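You operate a simulated robot arm through the tools that you are given. There is no shell and no other tool. Be economical: measure what you need, move in short steps, check, and stop when the job is done.

Carry out the task below with a simulated robot arm. There is one attempt and no reset: what you move stays moved.

JOB
Dry the large bowl with the cloth, then nest all three bowls.
Fine: put the cloth back and push the stack to the wall.

Only the result counts: the job must be done as asked and must still hold three seconds after the hand-in. Knocking over, shifting, dropping, spilling or breaking anything else fails it. Flat cloth is picked up by pressing the open fingertips on it (5 to 10 N) and closing them slowly along it; thin cloth reads only 2 to 8 mm in the jaws.

ROBOT AND FRAMES
A 7-joint arm with a two-finger parallel gripper, fixed in place. Base frame: the origin is at the foot of the arm, x ahead of it, y to its left, z up; the work surface is at about z = 0.8. Readings come in m, rad, newtons and seconds.
With the tool pointing down near the work surface it reaches from about 0.22 to 0.74 m from the base axis. Its first joint turns from -2.897 to 2.897 rad. Payload 1.57 kg.
Tool frame: the origin (TCP) lies between the finger pads and is the grasp point; the fingertips stand 0.03 m ahead of it; z points along the fingers, y is the line along which they close. The gripper opens to 0.11 m. The fingers are 0.024 m wide and 0.012 m thick; the gripper's body (0.048 by 0.112 m) begins 0.078 m behind the TCP.
Orientation is that of the tool frame in the base frame, as a unit quaternion [w, x, y, z]. With the fingers straight down and closing along the base's y, the tool's x points along the base's -x, its y along +y and its z along -z.

CONTROLS
- The arm moves only by the tool nudge_tool. Its argument "moves" is a list of rows, each a list of 3 entries, a list of its own where there are three numbers: the shift along the base's x, y, z in m, then the turn, a rotation vector about the base's x, y, z in rad, then the gripper command, from -1 (shut) to 1 (fully open), values between in proportion. In form: [[[x, y, z], [rx, ry, rz], gripper], ...]. A call has 1 to 8 rows; each row shifts and turns the commanded pose from where the row before left it. A row lasts 0.2 s, in which the tool goes at most 0.05 m and 0.15 rad; a call with a longer step from one row to the next is refused whole, and so is a gripper value outside its range. Where a pose cannot be reached the arm comes as near as it can. A force on the tool above 40 N (or 10 N above the force at the start of the call, whichever is more), or a blocked arm, ends the call early, and 0.2 s more pass. The fingers move at their own pace (about 0.045 m/s each) and stop on an object; they squeeze with about 37 N. The grip force told is the motor's: it shows also when the fingers shut on nothing. Time passes only in rows, and 0.2 s behind the last, so rows that do not move let the fingers close. The reply holds the time, the measured pose of the TCP, the force on the tool along the base axes, the opening and the grip force, in the units named above and with some noise.
- Cameras (640 x 400 px; columns grow to the right, rows downward): "scene" is fixed at [0.2204, 0.6487, 1.5665]; the picture's right is [-0.87, -0.49, 0.00], its down [-0.45, 0.79, -0.43] and it looks along [0.21, -0.37, -0.91] (base axes); focal length 345 px, centre (320, 200). "wrist" rides on the gripper at [-0.036, 0, -0.08] in the tool frame; the picture's right is [0.00, -1.00, 0.00], its down [0.97, 0.00, -0.24] and it looks along [0.24, 0.00, 0.97] (tool axes); focal length 218 px, centre (320, 200). There is no depth. A picture from a camera that has moved, and an enlarged one, comes with that camera's place and axes in the base frame and with its lens.
- capture(camera): a new picture of that camera. The clock stands still meanwhile.
- raise_lower(by): slides the trunk up (or, below 0, down) by that many m; the arm rides with it, the base frame stays. It gives what a move gives, with no picture.
- enlarge(camera, box): a new picture of the part [left, top, right, bottom] of that camera's present view, enlarged. The clock stands still meanwhile.
- sign_off(): hands the job in; it is judged then, once.

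Work in short steps. Places have to be worked out from the pictures, the camera data and where the tool is seen: move nearer, look again, correct. Check each grasp and each placing, and mend what went wrong. You have 120 turns and 76 pictures in all, those below and enlarged ones among them. Open the gripper and draw the arm clear of the work before you hand the job in, unless the task says otherwise; then end with one line.

The tools are called after ">>>" by a JSON object that holds its "name" and its "arguments". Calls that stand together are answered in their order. nudge_tool: Moves the arm, as the interface text tells. Its arguments: {"type":"object","properties":{"moves":{"type":"array","items":{"type":"array"}}},"required":["moves"]} The other tools are called the same way: raise_lower (by) slides the trunk up or down; capture (camera) takes a picture; enlarge (camera, box) takes an enlarged picture of a part of a camera's view; sign_off () hands the job in.

At the start:

```text
t: 0.0
ee_pos: [0.2592, 0.3545, 1.1083]
ee_rot: [0.001, 0.0, 1.0, 0.001]
wrist_force: [0.1, -0.9, -1.0]
opening: 0.1101
grip_force: 0.1
trunk travel left (down, up): [-0.525, 0.065]
```

scene: 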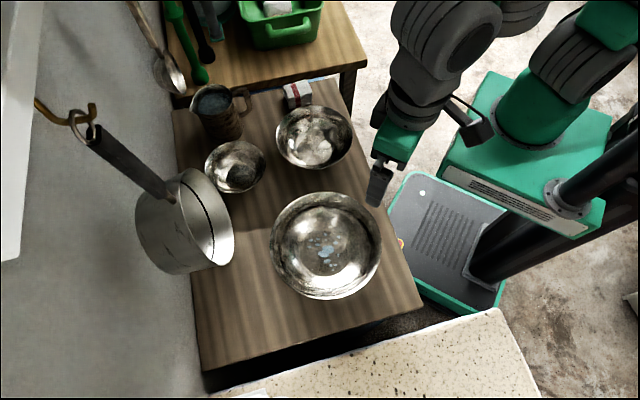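
wrist: 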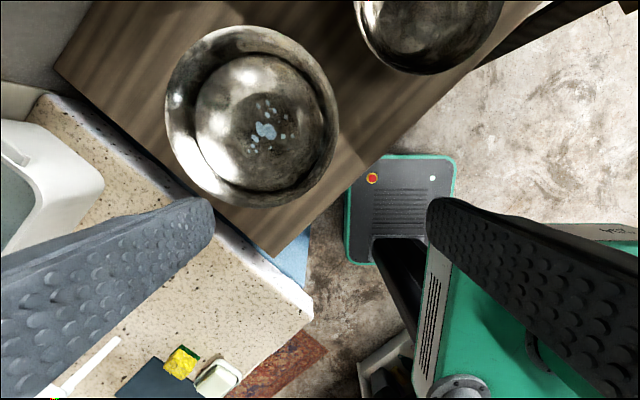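

I see three bowls and a blue thing by the counter edge, possibly the cloth. I'll look closer at both views.

>>> {"name": "enlarge", "arguments": {"camera": "scene", "box": [160, 60, 440, 235]}}

>>> {"name": "enlarge", "arguments": {"camera": "wrist", "box": [160, 180, 400, 330]}}

>>> {"name": "enlarge", "arguments": {"camera": "scene", "box": [180, 220, 560, 400]}}

```text
2.29 times, centred on (300, 148) of scene
camera zoom: at [0.2204, 0.6487, 1.5665], right [-0.87, -0.49, 0.0], down [-0.45, 0.79, -0.43], along [0.21, -0.37, -0.91], focal length 788 px, centre (366, 320)
```

zoom: 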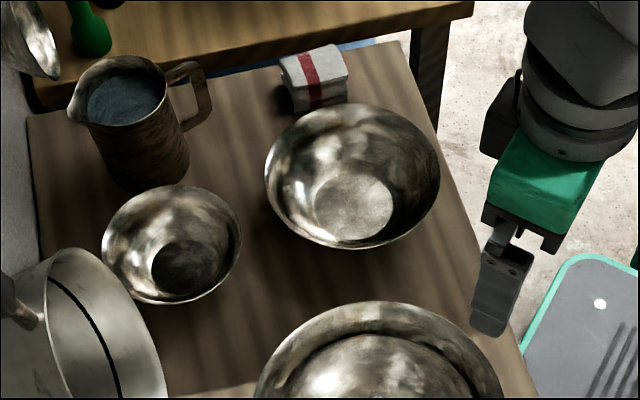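

```text
2.67 times, centred on (280, 255) of wrist
camera zoom: at [0.2948, 0.3547, 1.1874], right [0.0, -1.0, 0.0], down [-0.97, 0.0, 0.24], along [-0.24, 0.0, -0.97], focal length 582 px, centre (427, 53)
```

zoom: 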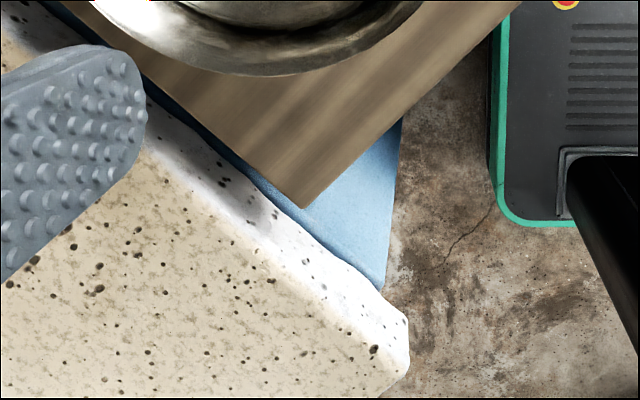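

```text
1.68 times, centred on (370, 310) of scene
camera zoom: at [0.2204, 0.6487, 1.5665], right [-0.87, -0.49, 0.0], down [-0.45, 0.79, -0.43], along [0.21, -0.37, -0.91], focal length 581 px, centre (236, 15)
```

zoom: 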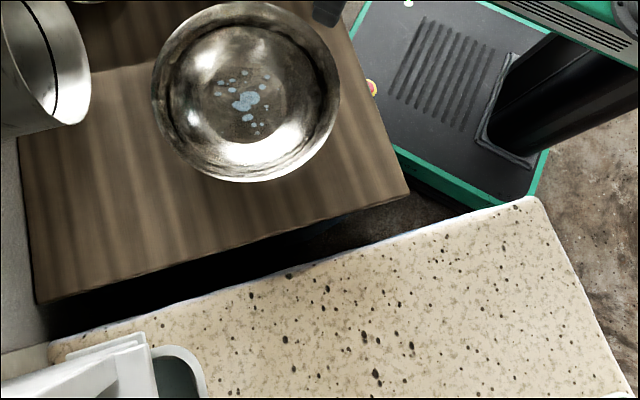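

The white/red-striped folded block near (0.60, 0.10) is probably the cloth; the bowls are at about (0.32,0.45), (0.48,0.22) and (0.61,0.38), and the wall runs along x+y≈1.19. I'll move over toward the cloth and look down.

>>> {"name": "nudge_tool", "arguments": {"moves": [[[0.03, -0.03, 0], [0, 0, 0], 1], [[0.03, -0.03, 0], [0, 0, 0], 1], [[0.03, -0.03, 0], [0, 0, 0], 1], [[0.03, -0.03, 0], [0, 0, 0], 1], [[0.03, -0.03, 0], [0, 0, 0], 1], [[0.03, -0.03, 0], [0, 0, 0], 1], [[0.03, -0.03, 0], [0, 0, 0], 1], [[0.03, -0.03, 0], [0, 0, 0], 1]]}}

>>> {"name": "capture", "arguments": {"camera": "wrist"}}

>>> {"name": "capture", "arguments": {"camera": "scene"}}

```text
t: 1.8
ee_pos: [0.4994, 0.1145, 1.107]
ee_rot: [0.001, 0.001, 1.0, 0.0]
wrist_force: [-0.2, -0.2, -0.2]
opening: 0.11
grip_force: 0.1
trunk travel left (down, up): [-0.525, 0.065]
```

```text
70 pictures are left
camera wrist: at [0.5347, 0.1152, 1.1883], right [0.0, -1.0, 0.0], down [-0.97, 0.0, 0.24], along [-0.24, 0.0, -0.97], focal length 218 px, centre (320, 200)
```

wrist: 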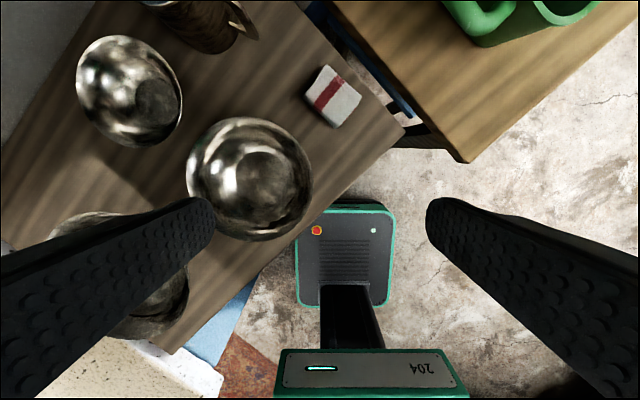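

```text
69 pictures are left
```

scene: 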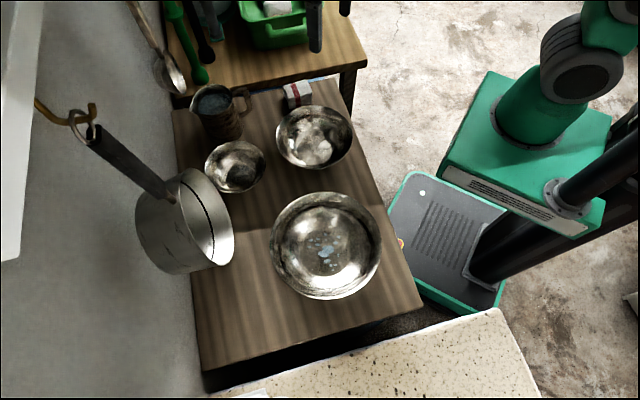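

The block is at about (0.608, 0.095). I'll enlarge it to confirm it's the cloth and find its orientation.

>>> {"name": "enlarge", "arguments": {"camera": "wrist", "box": [273, 50, 401, 130]}}

>>> {"name": "enlarge", "arguments": {"camera": "scene", "box": [250, 70, 346, 130]}}

```text
5.00 times, centred on (337, 90) of wrist
camera zoom: at [0.5347, 0.1152, 1.1883], right [0.0, -1.0, 0.0], down [-0.97, 0.0, 0.24], along [-0.24, 0.0, -0.97], focal length 1091 px, centre (235, 750)
```

zoom: 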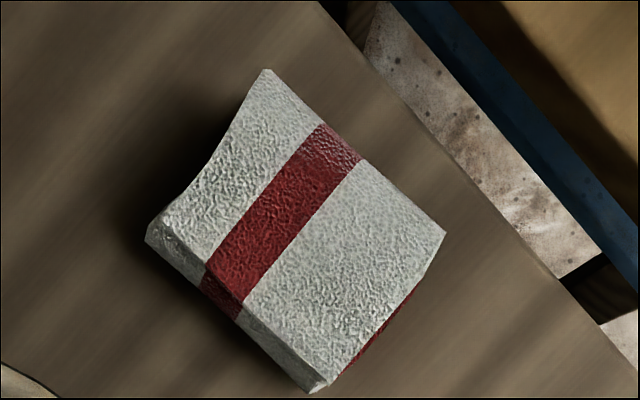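

```text
6.67 times, centred on (298, 100) of scene
camera zoom: at [0.2204, 0.6487, 1.5665], right [-0.87, -0.49, 0.0], down [-0.45, 0.79, -0.43], along [0.21, -0.37, -0.91], focal length 2298 px, centre (467, 867)
```

zoom: 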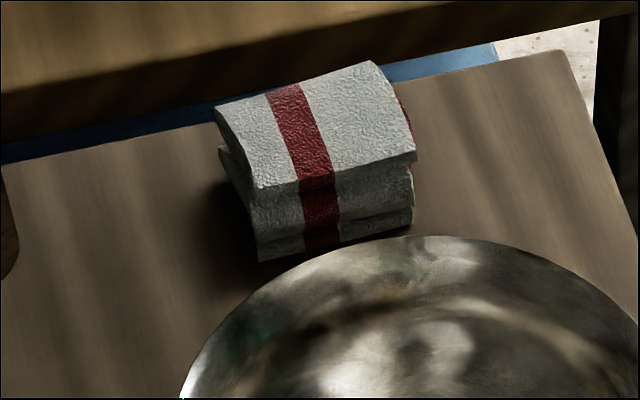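

The block is the folded cloth: about 0.066 along (0.7,0.7), 0.052 across, 0.04 tall, centred near (0.609, 0.093). I'll turn the gripper -45° to close along the long way, moving over it.

>>> {"name": "nudge_tool", "arguments": {"moves": [[[0.018, -0.0035, -0.02], [0, 0, -0.1309], 1], [[0.018, -0.0035, -0.02], [0, 0, -0.1309], 1], [[0.018, -0.0035, -0.02], [0, 0, -0.1309], 1], [[0.018, -0.0035, -0.02], [0, 0, -0.1309], 1], [[0.018, -0.0035, -0.02], [0, 0, -0.1309], 1], [[0.018, -0.0035, -0.02], [0, 0, -0.1309], 1]]}}

>>> {"name": "capture", "arguments": {"camera": "wrist"}}

```text
t: 3.2
ee_pos: [0.6074, 0.0933, 0.9859]
ee_rot: [-0.001, 0.384, 0.923, 0.0]
wrist_force: [0.5, -0.2, 0.3]
opening: 0.11
grip_force: 0.1
trunk travel left (down, up): [-0.525, 0.065]
```

```text
66 pictures are left
camera wrist: at [0.6316, 0.069, 1.0658], right [-0.71, -0.71, 0.0], down [-0.69, 0.69, 0.24], along [-0.17, 0.17, -0.97], focal length 218 px, centre (320, 200)
```

wrist: 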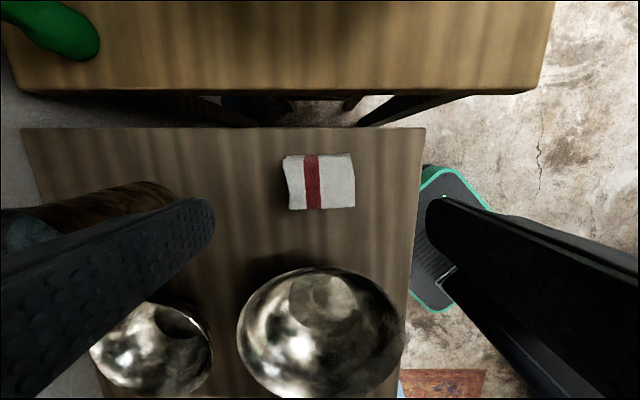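

The cloth is centred under the tool and the sides are clear. I descend to TCP z≈0.842 so that about 1 cm of the pad stays below the fingertips, then close.

>>> {"name": "nudge_tool", "arguments": {"moves": [[[0, 0, -0.036], [0, 0, 0], 1], [[0, 0, -0.036], [0, 0, 0], 1], [[0, 0, -0.036], [0, 0, 0], 1], [[0, 0, -0.036], [0, 0, 0], 1], [[0, 0, 0], [0, 0, 0], 1]]}}

>>> {"name": "enlarge", "arguments": {"camera": "scene", "box": [250, 50, 378, 130]}}

```text
t: 4.4
ee_pos: [0.608, 0.0946, 0.8429]
ee_rot: [-0.001, 0.383, 0.924, 0.0]
wrist_force: [0.3, -0.5, 0.0]
opening: 0.1101
grip_force: 0.1
trunk travel left (down, up): [-0.525, 0.065]
```

```text
5.00 times, centred on (314, 90) of scene
camera zoom: at [0.2204, 0.6487, 1.5665], right [-0.87, -0.49, 0.0], down [-0.45, 0.79, -0.43], along [0.21, -0.37, -0.91], focal length 1724 px, centre (350, 750)
```

zoom: 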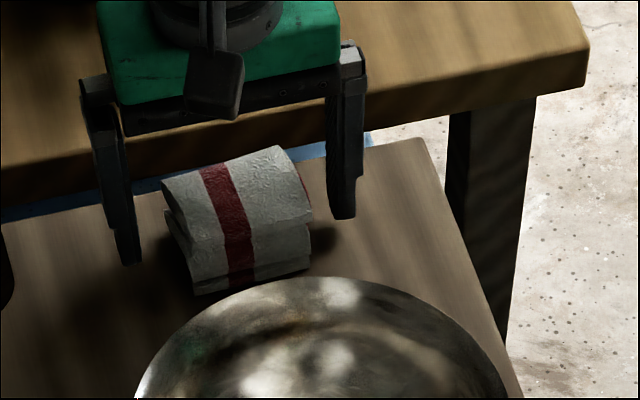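

The fingers straddle the cloth well. I'll close.

>>> {"name": "nudge_tool", "arguments": {"moves": [[[0, 0, -0.004], [0, 0, 0], 0.6], [[0, 0, 0], [0, 0, 0], 0.3], [[0, 0, 0], [0, 0, 0], 0], [[0, 0, 0], [0, 0, 0], -0.4], [[0, 0, 0], [0, 0, 0], -1], [[0, 0, 0], [0, 0, 0], -1], [[0, 0, 0], [0, 0, 0], -1]]}}

>>> {"name": "enlarge", "arguments": {"camera": "scene", "box": [250, 50, 378, 130]}}

```text
t: 6.0
ee_pos: [0.6078, 0.0937, 0.84]
ee_rot: [0.0, 0.383, 0.924, 0.001]
wrist_force: [0.5, 0.3, 0.3]
opening: 0.0681
grip_force: 37.2
trunk travel left (down, up): [-0.525, 0.065]
```

```text
5.00 times, centred on (314, 90) of scene
camera zoom: at [0.2204, 0.6487, 1.5665], right [-0.87, -0.49, 0.0], down [-0.45, 0.79, -0.43], along [0.21, -0.37, -0.91], focal length 1724 px, centre (350, 750)
```

zoom: 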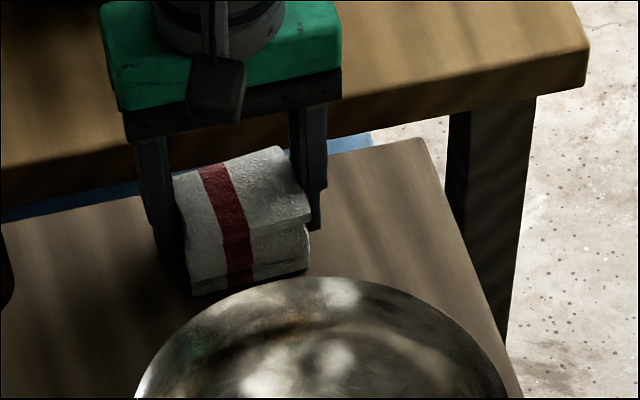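

Gripped at opening 0.068 (pad rigid enough). I lift it straight up and carry it toward the large bowl.

>>> {"name": "nudge_tool", "arguments": {"moves": [[[0, 0, 0.04], [0, 0, 0], -1], [[0, 0, 0.04], [0, 0, 0], -1], [[0, 0, 0.04], [0, 0, 0], -1], [[0, 0, 0.04], [0, 0, 0], -1], [[-0.029, 0.0355, 0], [0, 0, 0], -1], [[-0.029, 0.0355, 0], [0, 0, 0], -1], [[-0.029, 0.0355, 0], [0, 0, 0], -1], [[-0.029, 0.0355, 0], [0, 0, 0], -1]]}}

>>> {"name": "nudge_tool", "arguments": {"moves": [[[-0.029, 0.0355, 0], [0, 0, 0], -1], [[-0.029, 0.0355, 0], [0, 0, 0], -1], [[-0.029, 0.0355, 0], [0, 0, 0], -1], [[-0.029, 0.0355, 0], [0, 0, 0], -1], [[0, 0, 0], [0, 0, 0], -1]]}}

>>> {"name": "capture", "arguments": {"camera": "wrist"}}

>>> {"name": "capture", "arguments": {"camera": "scene"}}

```text
t: 7.8
ee_pos: [0.4898, 0.2396, 1.002]
ee_rot: [0.0, 0.383, 0.924, 0.0]
wrist_force: [0.0, -0.7, 0.1]
opening: 0.0678
grip_force: 37.6
trunk travel left (down, up): [-0.525, 0.065]
```

```text
t: 9.0
ee_pos: [0.3736, 0.3782, 1.0013]
ee_rot: [0.0, 0.382, 0.924, -0.001]
wrist_force: [-0.2, 0.0, -1.0]
opening: 0.0678
grip_force: 37.0
trunk travel left (down, up): [-0.525, 0.065]
```

```text
63 pictures are left
camera wrist: at [0.3978, 0.3529, 1.0807], right [-0.71, -0.71, 0.0], down [-0.69, 0.69, 0.24], along [-0.17, 0.17, -0.97], focal length 218 px, centre (320, 200)
```

wrist: 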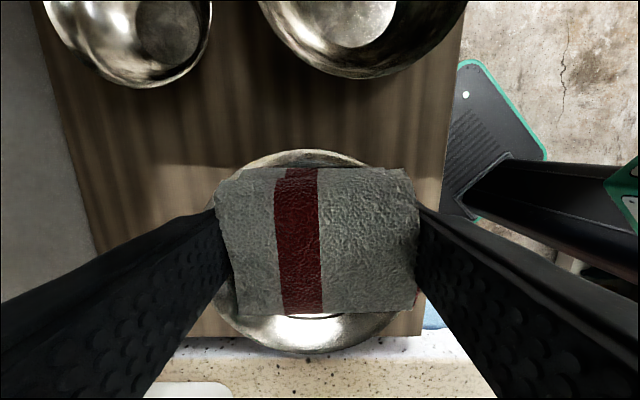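

```text
62 pictures are left
```

scene: 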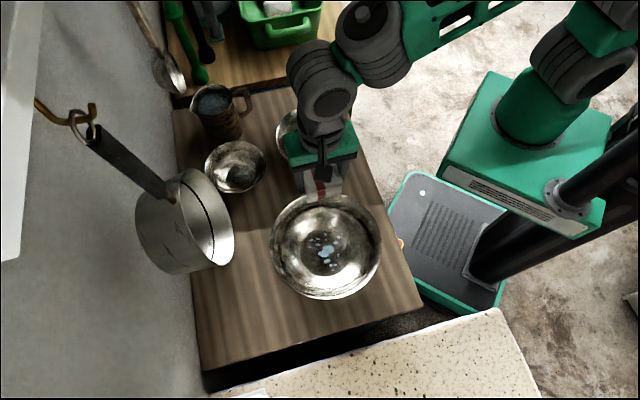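

The cloth is held square. The spots are centred at about (0.323, 0.444); I go over them and down to a few cm above the bowl floor.

>>> {"name": "nudge_tool", "arguments": {"moves": [[[-0.026, 0.033, 0], [0, 0, 0], -1], [[-0.025, 0.033, 0], [0, 0, 0], -1], [[0, 0, -0.04], [0, 0, 0], -1], [[0, 0, -0.04], [0, 0, 0], -1], [[0, 0, -0.03], [0, 0, 0], -1], [[0, 0, -0.015], [0, 0, 0], -1]]}}

>>> {"name": "enlarge", "arguments": {"camera": "scene", "box": [230, 160, 422, 280]}}

```text
t: 10.4
ee_pos: [0.325, 0.4415, 0.8719]
ee_rot: [-0.001, 0.383, 0.924, 0.0]
wrist_force: [0.1, 0.0, 0.2]
opening: 0.0672
grip_force: 36.8
trunk travel left (down, up): [-0.525, 0.065]
```

```text
3.33 times, centred on (326, 220) of scene
camera zoom: at [0.2204, 0.6487, 1.5665], right [-0.87, -0.49, 0.0], down [-0.45, 0.79, -0.43], along [0.21, -0.37, -0.91], focal length 1149 px, centre (300, 133)
```

zoom: 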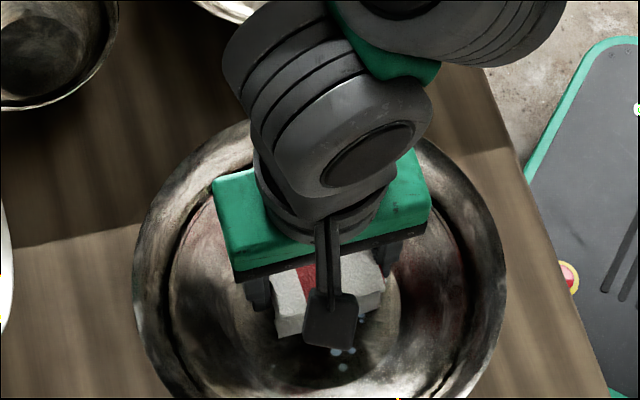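

Well inside the bowl. I lower in small steps until contact is felt.

>>> {"name": "nudge_tool", "arguments": {"moves": [[[0, 0, -0.007], [0, 0, 0], -1], [[0, 0, -0.007], [0, 0, 0], -1], [[0, 0, -0.005], [0, 0, 0], -1], [[0, 0, 0], [0, 0, 0], -1]]}}

```text
t: 11.4
ee_pos: [0.3244, 0.4413, 0.8547]
ee_rot: [0.0, 0.382, 0.924, 0.0]
wrist_force: [-0.1, -0.7, -0.6]
opening: 0.0672
grip_force: 37.0
trunk travel left (down, up): [-0.525, 0.065]
```

>>> {"name": "nudge_tool", "arguments": {"moves": [[[0, 0, -0.003], [0, 0, 0], -1], [[0, 0, -0.003], [0, 0, 0], -1], [[0, 0, 0], [0, 0, 0], -1]]}}

```text
t: 12.2
ee_pos: [0.326, 0.4424, 0.8492]
ee_rot: [0.0, 0.383, 0.924, 0.0]
wrist_force: [-0.1, -0.4, 0.2]
opening: 0.0677
grip_force: 37.1
trunk travel left (down, up): [-0.525, 0.065]
```

No contact yet at 0.849; I continue in 2 mm steps.

>>> {"name": "nudge_tool", "arguments": {"moves": [[[0, 0, -0.002], [0, 0, 0], -1], [[0, 0, -0.002], [0, 0, 0], -1], [[0, 0, 0], [0, 0, 0], -1]]}}

```text
t: 13.0
ee_pos: [0.3256, 0.4428, 0.846]
ee_rot: [0.0, 0.383, 0.924, 0.001]
wrist_force: [0.1, 0.7, -0.4]
opening: 0.067
grip_force: 36.7
trunk travel left (down, up): [-0.525, 0.065]
```

>>> {"name": "nudge_tool", "arguments": {"moves": [[[0, 0, -0.002], [0, 0, 0], -1], [[0, 0, 0], [0, 0, 0], -1]]}}

```text
t: 13.6
ee_pos: [0.3254, 0.4431, 0.8451]
ee_rot: [0.0, 0.383, 0.924, 0.0]
wrist_force: [0.0, 0.5, -0.7]
opening: 0.0673
grip_force: 36.9
trunk travel left (down, up): [-0.525, 0.065]
```

>>> {"name": "nudge_tool", "arguments": {"moves": [[[0, 0, -0.002], [0, 0, 0], -1], [[0, 0, 0], [0, 0, 0], -1]]}}

```text
t: 14.2
ee_pos: [0.324, 0.4434, 0.8434]
ee_rot: [0.0, 0.383, 0.924, 0.002]
wrist_force: [0.6, -4.2, 15.6]
opening: 0.0673
grip_force: 36.8
trunk travel left (down, up): [-0.525, 0.065]
```

Contact at TCP z≈0.8435 with about 15 N. I ease slightly and wipe in small strokes.

>>> {"name": "nudge_tool", "arguments": {"moves": [[[0, 0, -0.0], [0, 0, 0], -1], [[0.012, 0.012, 0], [0, 0, 0], -1], [[0.006, 0.006, 0], [0, 0, 0], -1], [[-0.015, -0.015, 0], [0, 0, 0], -1], [[-0.015, -0.015, 0], [0, 0, 0], -1], [[0, 0, 0], [0, 0, 0], -1]]}}

>>> {"name": "enlarge", "arguments": {"camera": "scene", "box": [230, 190, 422, 310]}}

```text
t: 15.6
ee_pos: [0.3125, 0.4304, 0.8431]
ee_rot: [0.0, 0.383, 0.924, 0.004]
wrist_force: [8.3, 7.0, 28.0]
opening: 0.0675
grip_force: 36.6
trunk travel left (down, up): [-0.525, 0.065]
```

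```text
3.33 times, centred on (326, 250) of scene
camera zoom: at [0.2204, 0.6487, 1.5665], right [-0.87, -0.49, 0.0], down [-0.45, 0.79, -0.43], along [0.21, -0.37, -0.91], focal length 1149 px, centre (300, 33)
```

zoom: 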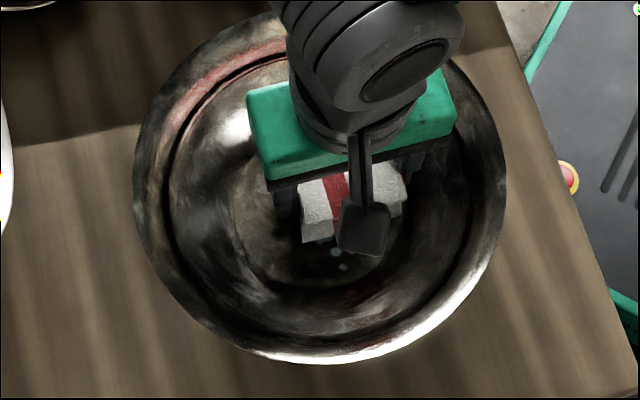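

Spots vanish where wiped; a couple remain near (0.293, 0.470). I ease the force a little and wipe the rest in both directions.

>>> {"name": "nudge_tool", "arguments": {"moves": [[[0.006, 0.006, 0.001], [0, 0, 0], -1], [[0.005, 0.005, 0], [0, 0, 0], -1], [[-0.01, 0.01, 0], [0, 0, 0], -1], [[-0.008, 0.008, 0], [0, 0, 0], -1], [[-0.005, 0.005, 0], [0, 0, 0], -1], [[0, 0, 0], [0, 0, 0], -1]]}}

```text
t: 16.0
ee_pos: [0.3144, 0.4338, 0.8421]
ee_rot: [-0.002, 0.381, 0.925, -0.002]
wrist_force: [-1.4, 0.9, 12.7]
opening: 0.0668
grip_force: 37.1
trunk travel left (down, up): [-0.525, 0.065]
stopped in row 2: the force on the tool passed its limit (the readings are from after the stop); the commanded pose is now the measured one
```

The force spiked and the move stopped; it now reads 12.7 N. I lift 1 mm and continue to the remaining spots.

>>> {"name": "nudge_tool", "arguments": {"moves": [[[0, 0, 0.001], [0, 0, 0], -1], [[0, 0.005, 0], [0, 0, 0], -1], [[-0.002, 0.006, 0], [0, 0, 0], -1], [[-0.004, 0.006, 0], [0, 0, 0], -1], [[-0.004, 0.006, 0], [0, 0, 0], -1], [[0, 0, 0], [0, 0, 0], -1]]}}

```text
t: 17.4
ee_pos: [0.3051, 0.453, 0.8444]
ee_rot: [-0.002, 0.382, 0.924, -0.004]
wrist_force: [4.1, -5.4, 15.2]
opening: 0.0669
grip_force: 37.5
trunk travel left (down, up): [-0.525, 0.065]
```

>>> {"name": "nudge_tool", "arguments": {"moves": [[[-0.004, 0.004, 0.0003], [0, 0, 0], -1], [[-0.004, 0.004, 0.0003], [0, 0, 0], -1], [[0, 0, 0], [0, 0, 0], -1]]}}

>>> {"name": "enlarge", "arguments": {"camera": "scene", "box": [230, 190, 422, 310]}}

```text
t: 18.2
ee_pos: [0.2961, 0.4622, 0.8439]
ee_rot: [-0.002, 0.381, 0.924, -0.004]
wrist_force: [4.8, -3.9, 14.1]
opening: 0.067
grip_force: 36.9
trunk travel left (down, up): [-0.525, 0.065]
```

```text
3.33 times, centred on (326, 250) of scene
camera zoom: at [0.2204, 0.6487, 1.5665], right [-0.87, -0.49, 0.0], down [-0.45, 0.79, -0.43], along [0.21, -0.37, -0.91], focal length 1149 px, centre (300, 33)
```

zoom: 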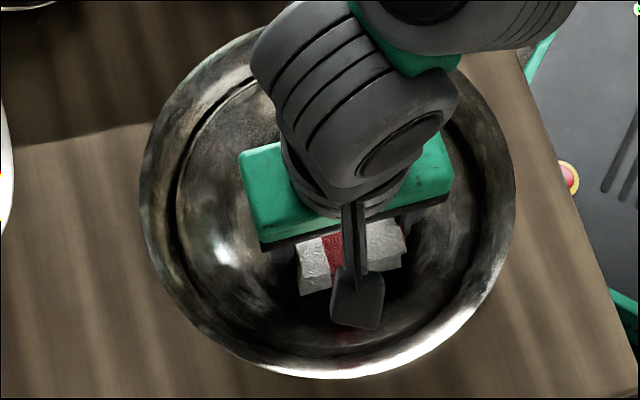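

The bowl has dragged slightly. I lift the cloth and look at what's left.

>>> {"name": "nudge_tool", "arguments": {"moves": [[[0, 0, 0.03], [0, 0, 0], -1], [[0, 0, 0.04], [0, 0, 0], -1], [[0.02, -0.035, 0.04], [0, 0, 0], -1], [[0.02, -0.035, 0.04], [0, 0, 0], -1], [[0.02, -0.035, 0], [0, 0, 0], -1], [[0, 0, 0], [0, 0, 0], -1]]}}

>>> {"name": "enlarge", "arguments": {"camera": "scene", "box": [230, 190, 422, 310]}}

```text
refused: row 3 steps farther than a row can; nothing moved
```

```text
3.33 times, centred on (326, 250) of scene
camera zoom: at [0.2204, 0.6487, 1.5665], right [-0.87, -0.49, 0.0], down [-0.45, 0.79, -0.43], along [0.21, -0.37, -0.91], focal length 1149 px, centre (300, 33)
```

zoom: 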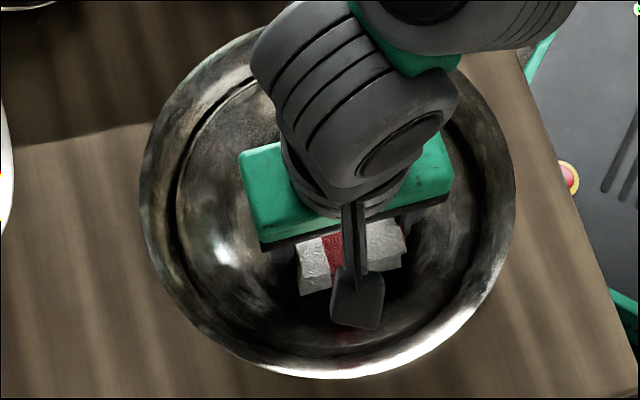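

One step was too long; I repeat with shorter ones.

>>> {"name": "nudge_tool", "arguments": {"moves": [[[0, 0, 0.03], [0, 0, 0], -1], [[0, 0, 0.04], [0, 0, 0], -1], [[0, 0, 0.045], [0, 0, 0], -1], [[0.02, -0.03, 0.03], [0, 0, 0], -1], [[0.02, -0.035, 0.02], [0, 0, 0], -1], [[0.02, -0.035, 0], [0, 0, 0], -1], [[0, 0, 0], [0, 0, 0], -1]]}}

>>> {"name": "enlarge", "arguments": {"camera": "scene", "box": [230, 190, 422, 310]}}

```text
t: 19.8
ee_pos: [0.3577, 0.3627, 1.009]
ee_rot: [-0.001, 0.381, 0.924, -0.005]
wrist_force: [-0.4, 0.7, -0.2]
opening: 0.0667
grip_force: 37.5
trunk travel left (down, up): [-0.525, 0.065]
```

```text
3.33 times, centred on (326, 250) of scene
camera zoom: at [0.2204, 0.6487, 1.5665], right [-0.87, -0.49, 0.0], down [-0.45, 0.79, -0.43], along [0.21, -0.37, -0.91], focal length 1149 px, centre (300, 33)
```

zoom: 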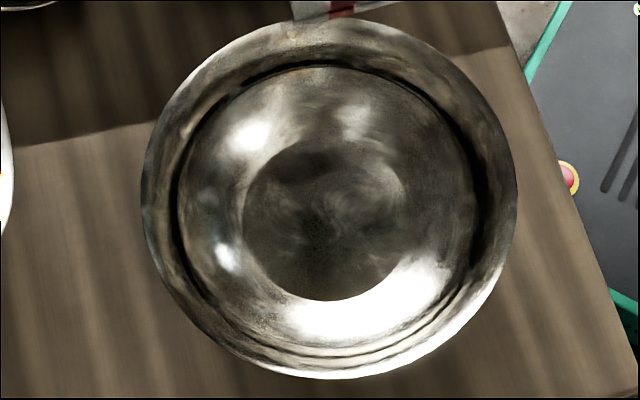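

The bowl is dry, no spots remain. I carry the cloth back over its original place (TCP 0.608, 0.094), correcting the small tilt.

>>> {"name": "nudge_tool", "arguments": {"moves": [[[0.0313, -0.0336, 0], [0.0085, -0.0056, -0.004], -1], [[0.0313, -0.0336, 0], [0, 0, 0], -1], [[0.0313, -0.0336, 0], [0, 0, 0], -1], [[0.0313, -0.0336, 0], [0, 0, 0], -1], [[0.0313, -0.0336, 0], [0, 0, 0], -1], [[0.0313, -0.0336, 0], [0, 0, 0], -1], [[0.0313, -0.0336, 0], [0, 0, 0], -1], [[0.0313, -0.0336, 0], [0, 0, 0], -1]]}}

>>> {"name": "nudge_tool", "arguments": {"moves": [[[0, 0, -0.04], [0, 0, 0], -1], [[0, 0, -0.04], [0, 0, 0], -1], [[0, 0, -0.04], [0, 0, 0], -1], [[0, 0, -0.03], [0, 0, 0], -1], [[0, 0, 0], [0, 0, 0], -1]]}}

```text
t: 21.6
ee_pos: [0.6069, 0.0969, 1.0071]
ee_rot: [-0.001, 0.383, 0.924, -0.001]
wrist_force: [1.0, 0.3, -0.2]
opening: 0.0669
grip_force: 37.2
trunk travel left (down, up): [-0.525, 0.065]
```

```text
t: 22.8
ee_pos: [0.6058, 0.0993, 0.8563]
ee_rot: [-0.001, 0.384, 0.924, 0.0]
wrist_force: [-0.1, 0.3, -1.0]
opening: 0.0671
grip_force: 37.0
trunk travel left (down, up): [-0.525, 0.065]
```

Slightly off (0.6058, 0.0993 vs 0.6078, 0.0937); I correct and lower to about 0.841, then release.

>>> {"name": "nudge_tool", "arguments": {"moves": [[[0.002, -0.0055, 0], [0, 0, 0], -1], [[0, 0, -0.008], [0, 0, 0], -1], [[0, 0, -0.005], [0, 0, 0], -1], [[0, 0, -0.001], [0, 0, 0], -1], [[0, 0, 0], [0, 0, 0], -1]]}}

```text
t: 24.0
ee_pos: [0.6088, 0.09, 0.844]
ee_rot: [-0.001, 0.383, 0.924, 0.0]
wrist_force: [-0.3, 0.6, -1.2]
opening: 0.0668
grip_force: 37.3
trunk travel left (down, up): [-0.525, 0.065]
```

>>> {"name": "nudge_tool", "arguments": {"moves": [[[-0.001, 0.003, -0.002], [0, 0, 0], -1], [[0, 0, -0.001], [0, 0, 0], -1], [[0, 0, 0], [0, 0, 0], -1]]}}

```text
t: 24.8
ee_pos: [0.6079, 0.0917, 0.8414]
ee_rot: [-0.001, 0.384, 0.923, 0.0]
wrist_force: [-0.1, 0.0, -0.7]
opening: 0.0671
grip_force: 37.2
trunk travel left (down, up): [-0.525, 0.065]
```

Position is back within 2 mm; lower one more mm, then open and retreat upward.

>>> {"name": "nudge_tool", "arguments": {"moves": [[[0, 0.001, -0.001], [0, 0, 0], -1], [[0, 0, 0], [0, 0, 0], -0.1], [[0, 0, 0], [0, 0, 0], 0.4], [[0, 0, 0], [0, 0, 0], 1], [[0, 0, 0], [0, 0, 0], 1], [[0, 0, 0.03], [0, 0, 0], 1], [[0, 0, 0.04], [0, 0, 0], 1], [[0, 0, 0.04], [0, 0, 0], 1]]}}

>>> {"name": "nudge_tool", "arguments": {"moves": [[[-0.01, 0.01, 0.04], [0, 0, 0], 1], [[-0.02, 0.02, 0.03], [0, 0, 0], 1], [[-0.02, 0.02, 0.0], [0, 0, 0], 1], [[-0.02, 0.02, 0.0], [0, 0, 0], 1], [[0, 0, 0], [0, 0, 0], 1]]}}

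>>> {"name": "capture", "arguments": {"camera": "wrist"}}

>>> {"name": "capture", "arguments": {"camera": "scene"}}

```text
t: 26.6
ee_pos: [0.606, 0.0947, 0.9523]
ee_rot: [-0.001, 0.383, 0.924, 0.0]
wrist_force: [0.0, -0.3, 0.2]
opening: 0.1101
grip_force: 0.1
trunk travel left (down, up): [-0.525, 0.065]
```

```text
t: 27.8
ee_pos: [0.5379, 0.1653, 1.0194]
ee_rot: [0.0, 0.383, 0.924, 0.0]
wrist_force: [-0.5, -0.3, 0.1]
opening: 0.11
grip_force: 0.1
trunk travel left (down, up): [-0.525, 0.065]
```

```text
56 pictures are left
camera wrist: at [0.5634, 0.1406, 1.1003], right [-0.71, -0.71, 0.0], down [-0.69, 0.69, 0.24], along [-0.17, 0.17, -0.97], focal length 218 px, centre (320, 200)
```

wrist: 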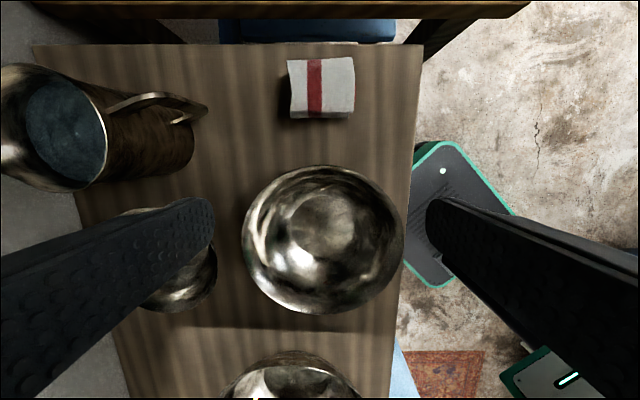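

```text
55 pictures are left
```

scene: 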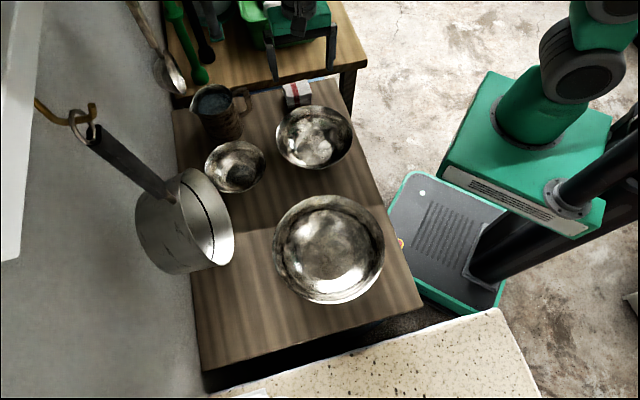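

The cloth is back in place. Now I study the medium and small bowls' profiles to plan rim grasps.

>>> {"name": "enlarge", "arguments": {"camera": "scene", "box": [190, 90, 366, 200]}}

>>> {"name": "enlarge", "arguments": {"camera": "wrist", "box": [220, 150, 430, 330]}}

```text
3.64 times, centred on (278, 145) of scene
camera zoom: at [0.2204, 0.6487, 1.5665], right [-0.87, -0.49, 0.0], down [-0.45, 0.79, -0.43], along [0.21, -0.37, -0.91], focal length 1254 px, centre (473, 400)
```

zoom: 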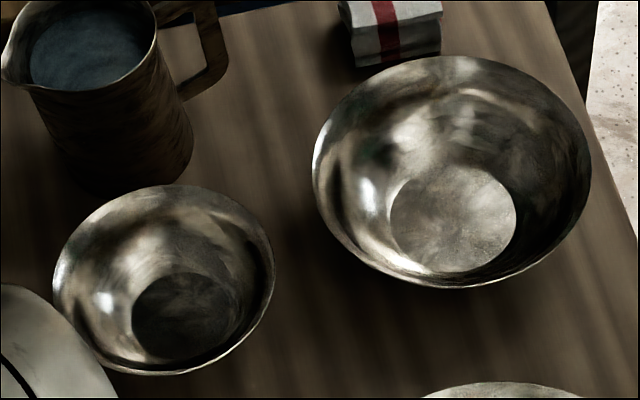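

```text
2.22 times, centred on (325, 240) of wrist
camera zoom: at [0.5634, 0.1406, 1.1003], right [-0.71, -0.71, 0.0], down [-0.69, 0.69, 0.24], along [-0.17, 0.17, -0.97], focal length 485 px, centre (309, 111)
```

zoom: 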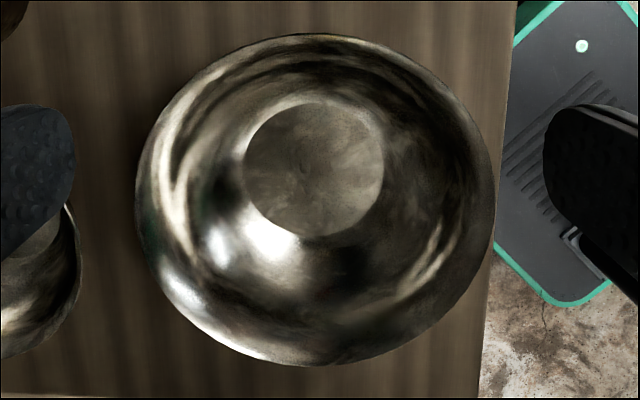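

Medium bowl: centre ≈(0.481, 0.219), rim radius ≈0.096, rim z≈0.856. I'll grip its robot-side rim with the tool tilted about 26° to match the wall; first a pre-grasp pose.

>>> {"name": "nudge_tool", "arguments": {"moves": [[[-0.03, -0.008, 0], [0.0636, -0.0636, 0], 0.5], [[-0.03, -0.008, 0], [0.0636, -0.0636, 0], 0.1], [[-0.03, -0.008, 0], [0.0636, -0.0636, 0], 0.1], [[-0.03, -0.008, 0], [0.0636, -0.0636, 0], 0.1], [[-0.03, -0.007, -0.02], [0.0636, -0.0636, 0], 0.1], [[0, 0, -0.035], [0, 0, 0], 0.1], [[0, 0, -0.036], [0, 0, 0], 0.1], [[0, 0, 0], [0, 0, 0], 0.1]]}}

>>> {"name": "capture", "arguments": {"camera": "wrist"}}

>>> {"name": "enlarge", "arguments": {"camera": "scene", "box": [230, 60, 422, 180]}}

```text
t: 29.6
ee_pos: [0.387, 0.1252, 0.9269]
ee_rot: [0.084, 0.373, 0.901, 0.206]
wrist_force: [-0.4, -0.8, -0.8]
opening: 0.0602
grip_force: 0.0
trunk travel left (down, up): [-0.525, 0.065]
```

```text
52 pictures are left
camera wrist: at [0.3884, 0.0767, 0.9988], right [-0.64, -0.64, -0.43], down [-0.76, 0.61, 0.22], along [0.13, 0.47, -0.87], focal length 218 px, centre (320, 200)
```

wrist: 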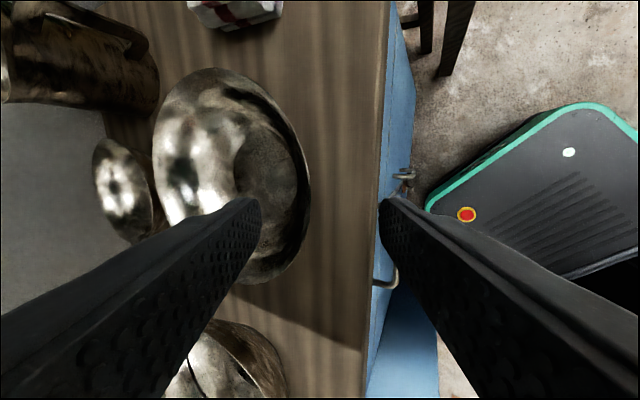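

```text
3.33 times, centred on (326, 120) of scene
camera zoom: at [0.2204, 0.6487, 1.5665], right [-0.87, -0.49, 0.0], down [-0.45, 0.79, -0.43], along [0.21, -0.37, -0.91], focal length 1149 px, centre (300, 467)
```

zoom: 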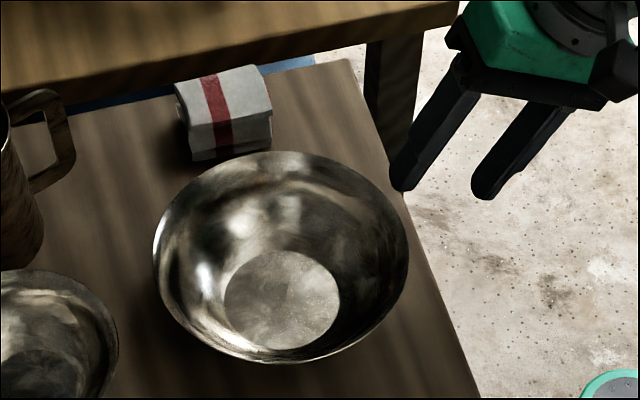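

The rim lines up mid-way between the fingertips. I advance along the tool axis about 6.5 cm to straddle the rim.

>>> {"name": "nudge_tool", "arguments": {"moves": [[[0.0077, 0.0077, -0.0225], [0, 0, 0], 0.1], [[0.0077, 0.0077, -0.0225], [0, 0, 0], 0.1], [[0.0046, 0.0046, -0.0135], [0, 0, 0], 0.1], [[0, 0, 0], [0, 0, 0], 0.1]]}}

>>> {"name": "capture", "arguments": {"camera": "wrist"}}

>>> {"name": "enlarge", "arguments": {"camera": "scene", "box": [260, 80, 404, 170]}}

```text
t: 30.6
ee_pos: [0.4097, 0.145, 0.8704]
ee_rot: [0.084, 0.373, 0.901, 0.206]
wrist_force: [0.0, -0.1, -0.4]
opening: 0.0604
grip_force: 0.1
trunk travel left (down, up): [-0.525, 0.065]
```

```text
50 pictures are left
camera wrist: at [0.4104, 0.0956, 0.9418], right [-0.64, -0.64, -0.43], down [-0.76, 0.61, 0.22], along [0.13, 0.47, -0.87], focal length 218 px, centre (320, 200)
```

wrist: 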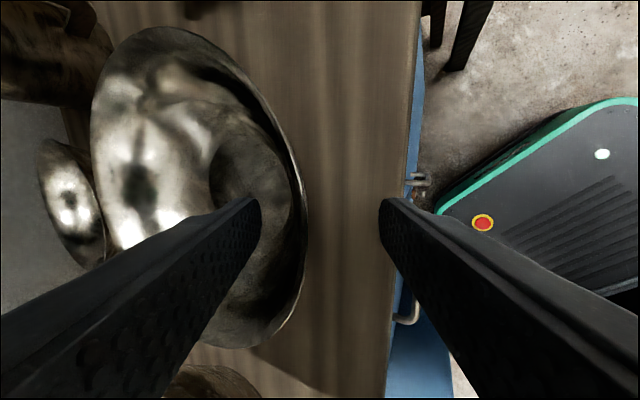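

```text
4.44 times, centred on (332, 125) of scene
camera zoom: at [0.2204, 0.6487, 1.5665], right [-0.87, -0.49, 0.0], down [-0.45, 0.79, -0.43], along [0.21, -0.37, -0.91], focal length 1532 px, centre (267, 533)
```

zoom: 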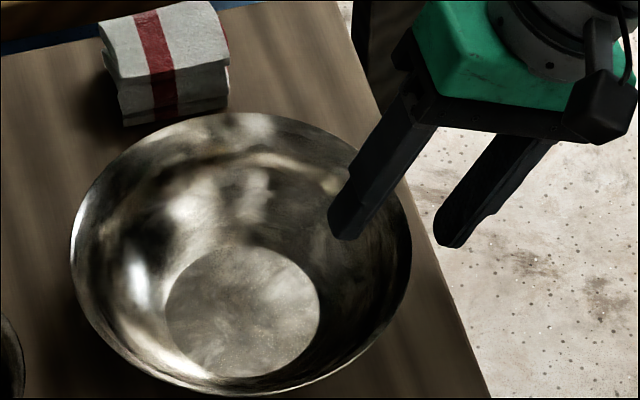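

Inner finger is inside the rim, outer outside; rim is about 5 mm inward of the midline. I shift slightly, go a bit deeper and close gently.

>>> {"name": "nudge_tool", "arguments": {"moves": [[[0.0045, 0.0045, -0.004], [0, 0, 0], 0.1], [[0, 0, 0], [0, 0, 0], -0.2], [[0, 0, 0], [0, 0, 0], -0.5], [[0, 0, 0], [0, 0, 0], -0.8], [[0, 0, 0], [0, 0, 0], -1], [[0, 0, 0], [0, 0, 0], -1], [[0, 0, 0], [0, 0, 0], -1]]}}

>>> {"name": "capture", "arguments": {"camera": "wrist"}}

>>> {"name": "enlarge", "arguments": {"camera": "scene", "box": [260, 80, 404, 170]}}

```text
t: 32.2
ee_pos: [0.4142, 0.1507, 0.8681]
ee_rot: [0.086, 0.372, 0.901, 0.207]
wrist_force: [0.5, 5.8, 10.7]
opening: 0.0109
grip_force: 28.8
trunk travel left (down, up): [-0.525, 0.065]
```

```text
48 pictures are left
camera wrist: at [0.4145, 0.1014, 0.9393], right [-0.63, -0.64, -0.44], down [-0.76, 0.61, 0.22], along [0.13, 0.47, -0.87], focal length 218 px, centre (320, 200)
```

wrist: 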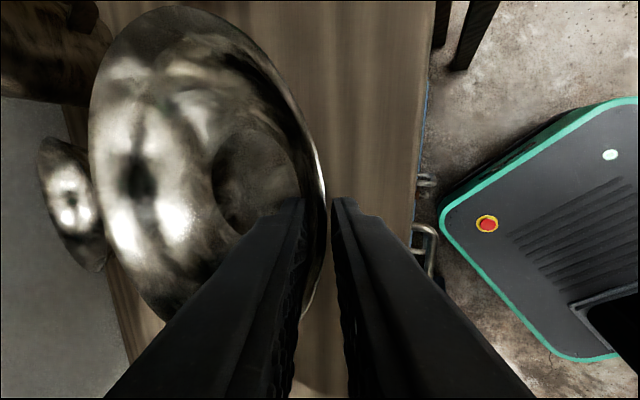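

```text
4.44 times, centred on (332, 125) of scene
camera zoom: at [0.2204, 0.6487, 1.5665], right [-0.87, -0.49, 0.0], down [-0.45, 0.79, -0.43], along [0.21, -0.37, -0.91], focal length 1532 px, centre (267, 533)
```

zoom: 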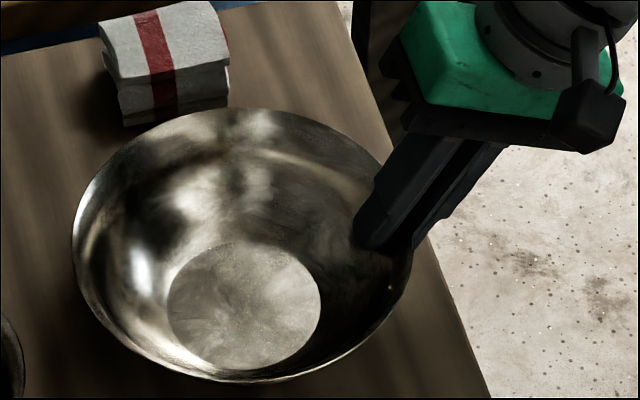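

The rim is gripped. I settle and lift 3 cm as a test.

>>> {"name": "nudge_tool", "arguments": {"moves": [[[0, 0, 0], [0, 0, 0], -1], [[0, 0, 0.01], [0, 0, 0], -1], [[0, 0, 0.01], [0, 0, 0], -1], [[0, 0, 0.01], [0, 0, 0], -1], [[0, 0, 0], [0, 0, 0], -1]]}}

>>> {"name": "enlarge", "arguments": {"camera": "scene", "box": [240, 60, 416, 170]}}

>>> {"name": "capture", "arguments": {"camera": "wrist"}}

```text
t: 33.4
ee_pos: [0.4144, 0.1483, 0.8969]
ee_rot: [0.084, 0.374, 0.901, 0.205]
wrist_force: [0.9, -0.2, -2.3]
opening: 0.0074
grip_force: 26.2
trunk travel left (down, up): [-0.525, 0.065]
```

```text
3.64 times, centred on (328, 115) of scene
camera zoom: at [0.2204, 0.6487, 1.5665], right [-0.87, -0.49, 0.0], down [-0.45, 0.79, -0.43], along [0.21, -0.37, -0.91], focal length 1254 px, centre (291, 509)
```

zoom: 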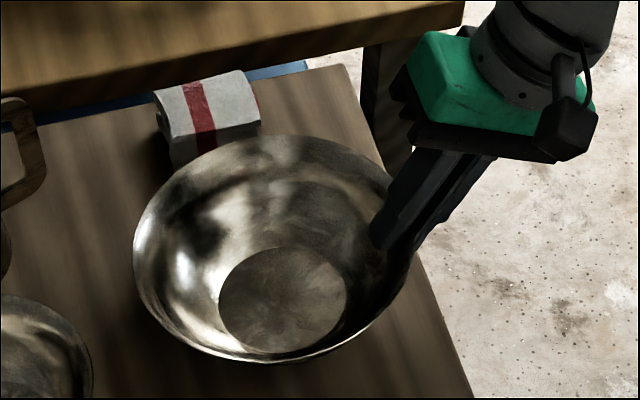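

```text
45 pictures are left
camera wrist: at [0.4139, 0.0983, 0.9675], right [-0.64, -0.64, -0.43], down [-0.76, 0.61, 0.22], along [0.13, 0.47, -0.87], focal length 218 px, centre (320, 200)
```

wrist: 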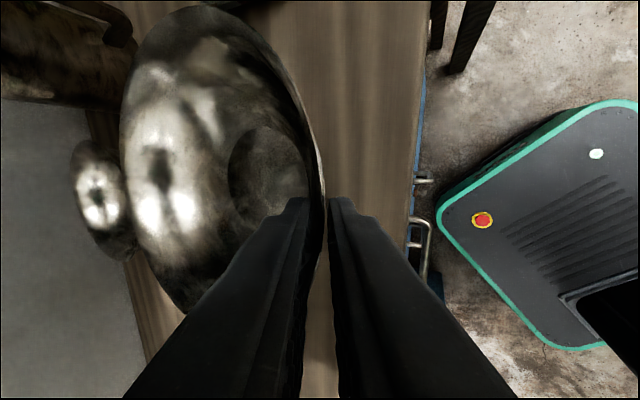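

Held, weight about 2.3 N. I lift it another 10 cm and check again for slipping.

>>> {"name": "nudge_tool", "arguments": {"moves": [[[0, 0, 0.02], [0, 0, 0], -1], [[0, 0, 0.025], [0, 0, 0], -1], [[0, 0, 0.03], [0, 0, 0], -1], [[0, 0, 0.025], [0, 0, 0], -1], [[0, 0, 0], [0, 0, 0], -1]]}}

>>> {"name": "capture", "arguments": {"camera": "scene"}}

>>> {"name": "capture", "arguments": {"camera": "wrist"}}

```text
t: 34.6
ee_pos: [0.4135, 0.1474, 0.9951]
ee_rot: [0.085, 0.373, 0.901, 0.205]
wrist_force: [0.7, 0.3, -1.3]
opening: 0.0071
grip_force: 25.6
trunk travel left (down, up): [-0.525, 0.065]
```

```text
44 pictures are left
```

scene: 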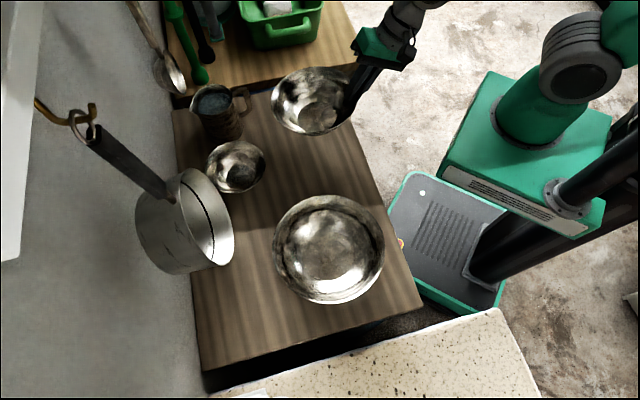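

```text
43 pictures are left
camera wrist: at [0.4147, 0.0983, 1.0676], right [-0.64, -0.64, -0.43], down [-0.76, 0.61, 0.22], along [0.13, 0.47, -0.87], focal length 218 px, centre (320, 200)
```

wrist: 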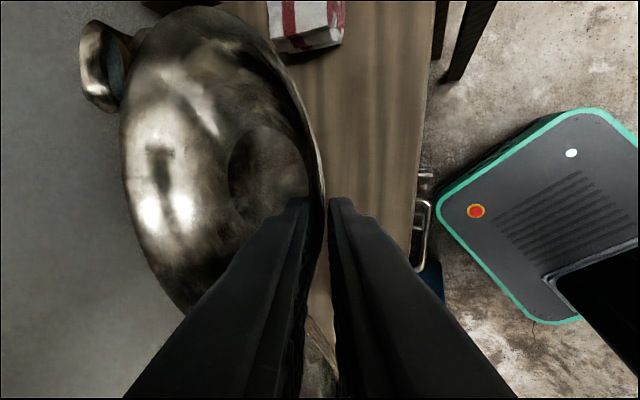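

Stable. In the scene view the bowl's centre is about (0.075, 0.068) from the TCP; I carry it to just above the large bowl's centre (0.310, 0.456).

>>> {"name": "nudge_tool", "arguments": {"moves": [[[-0.0255, 0.0344, 0], [0, 0, 0], -1], [[-0.0255, 0.0344, 0], [0, 0, 0], -1], [[-0.0255, 0.0344, 0], [0, 0, 0], -1], [[-0.0255, 0.0344, 0], [0, 0, 0], -1], [[-0.0255, 0.0344, 0], [0, 0, 0], -1], [[-0.0255, 0.0344, 0], [0, 0, 0], -1], [[-0.0255, 0.0344, 0], [0, 0, 0], -1], [[0, 0, 0], [0, 0, 0], -1]]}}

>>> {"name": "enlarge", "arguments": {"camera": "scene", "box": [230, 160, 454, 300]}}

>>> {"name": "capture", "arguments": {"camera": "wrist"}}

```text
t: 36.4
ee_pos: [0.2346, 0.3853, 0.9965]
ee_rot: [0.085, 0.374, 0.9, 0.206]
wrist_force: [0.3, 0.4, -2.0]
opening: 0.0072
grip_force: 26.6
trunk travel left (down, up): [-0.525, 0.065]
```

```text
2.86 times, centred on (342, 230) of scene
camera zoom: at [0.2204, 0.6487, 1.5665], right [-0.87, -0.49, 0.0], down [-0.45, 0.79, -0.43], along [0.21, -0.37, -0.91], focal length 985 px, centre (257, 114)
```

zoom: 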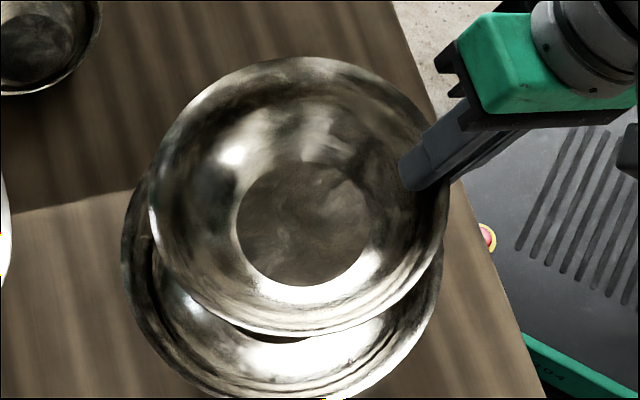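

```text
41 pictures are left
camera wrist: at [0.236, 0.3356, 1.0685], right [-0.64, -0.64, -0.43], down [-0.76, 0.61, 0.22], along [0.13, 0.47, -0.87], focal length 218 px, centre (320, 200)
```

wrist: 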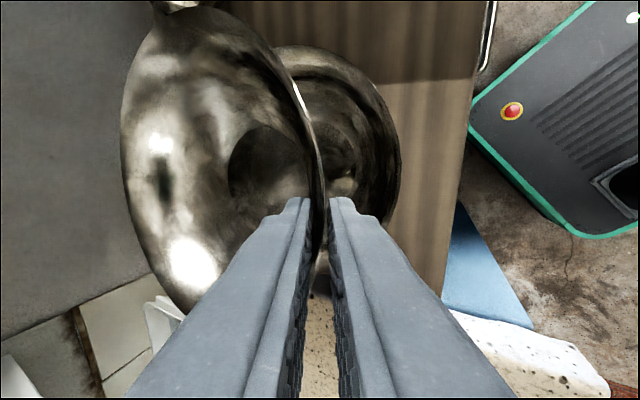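

Medium's centre needs a shift of about (+0.008, +0.008) to be over the large one. I correct and lower to ~3 cm above seating.

>>> {"name": "nudge_tool", "arguments": {"moves": [[[0.008, 0.008, 0], [0, 0, 0], -1], [[0, 0, -0.03], [0, 0, 0], -1], [[0, 0, -0.03], [0, 0, 0], -1], [[0, 0, -0.025], [0, 0, 0], -1], [[0, 0, 0], [0, 0, 0], -1]]}}

>>> {"name": "enlarge", "arguments": {"camera": "scene", "box": [230, 180, 454, 320]}}

```text
t: 37.6
ee_pos: [0.2425, 0.3972, 0.9109]
ee_rot: [0.084, 0.373, 0.901, 0.206]
wrist_force: [0.0, 1.0, -2.7]
opening: 0.0071
grip_force: 26.0
trunk travel left (down, up): [-0.525, 0.065]
```

```text
2.86 times, centred on (342, 250) of scene
camera zoom: at [0.2204, 0.6487, 1.5665], right [-0.87, -0.49, 0.0], down [-0.45, 0.79, -0.43], along [0.21, -0.37, -0.91], focal length 985 px, centre (257, 57)
```

zoom: 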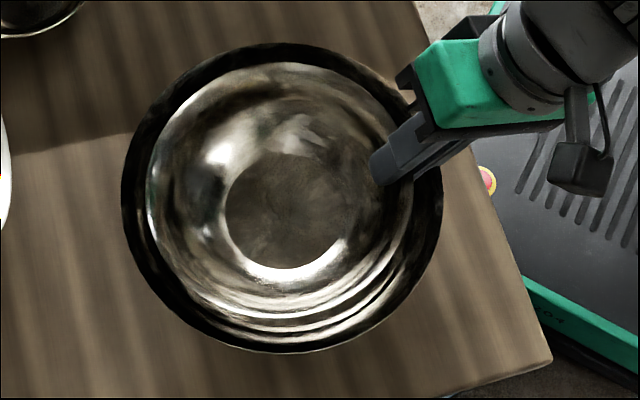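

Nicely centred inside the large bowl. I keep lowering in small steps watching force.

>>> {"name": "nudge_tool", "arguments": {"moves": [[[0, 0, -0.008], [0, 0, 0], -1], [[0, 0, -0.006], [0, 0, 0], -1], [[0, 0, -0.004], [0, 0, 0], -1], [[0, 0, 0], [0, 0, 0], -1]]}}

```text
t: 38.6
ee_pos: [0.2425, 0.3963, 0.8929]
ee_rot: [0.085, 0.373, 0.901, 0.206]
wrist_force: [0.3, -1.0, -2.2]
opening: 0.0071
grip_force: 26.2
trunk travel left (down, up): [-0.525, 0.065]
```

>>> {"name": "nudge_tool", "arguments": {"moves": [[[0, 0, -0.004], [0, 0, 0], -1], [[0, 0, -0.003], [0, 0, 0], -1], [[0, 0, -0.002], [0, 0, 0], -1], [[0, 0, 0], [0, 0, 0], -1]]}}

```text
t: 39.6
ee_pos: [0.2426, 0.3957, 0.885]
ee_rot: [0.085, 0.374, 0.9, 0.207]
wrist_force: [-0.6, 0.6, 2.1]
opening: 0.0073
grip_force: 26.5
trunk travel left (down, up): [-0.525, 0.065]
```

First contact (force changed by +4 N). Lower slightly more.

>>> {"name": "nudge_tool", "arguments": {"moves": [[[0, 0, -0.002], [0, 0, 0], -1], [[0, 0, -0.001], [0, 0, 0], -1], [[0, 0, 0], [0, 0, 0], -1]]}}

>>> {"name": "enlarge", "arguments": {"camera": "scene", "box": [230, 180, 454, 320]}}

>>> {"name": "capture", "arguments": {"camera": "wrist"}}

```text
t: 40.4
ee_pos: [0.2427, 0.3965, 0.8806]
ee_rot: [0.084, 0.373, 0.901, 0.206]
wrist_force: [-0.7, -1.4, 8.8]
opening: 0.0075
grip_force: 27.0
trunk travel left (down, up): [-0.525, 0.065]
```

```text
2.86 times, centred on (342, 250) of scene
camera zoom: at [0.2204, 0.6487, 1.5665], right [-0.87, -0.49, 0.0], down [-0.45, 0.79, -0.43], along [0.21, -0.37, -0.91], focal length 985 px, centre (257, 57)
```

zoom: 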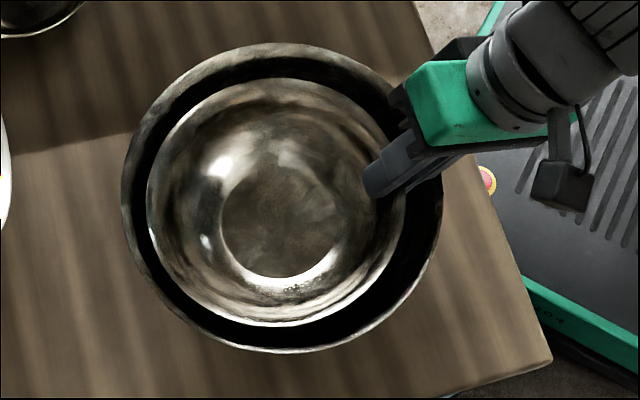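

```text
38 pictures are left
camera wrist: at [0.2433, 0.3477, 0.9534], right [-0.64, -0.64, -0.44], down [-0.76, 0.61, 0.22], along [0.13, 0.47, -0.87], focal length 218 px, centre (320, 200)
```

wrist: 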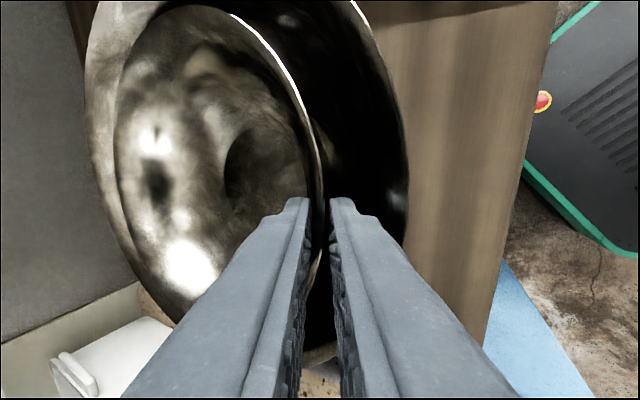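

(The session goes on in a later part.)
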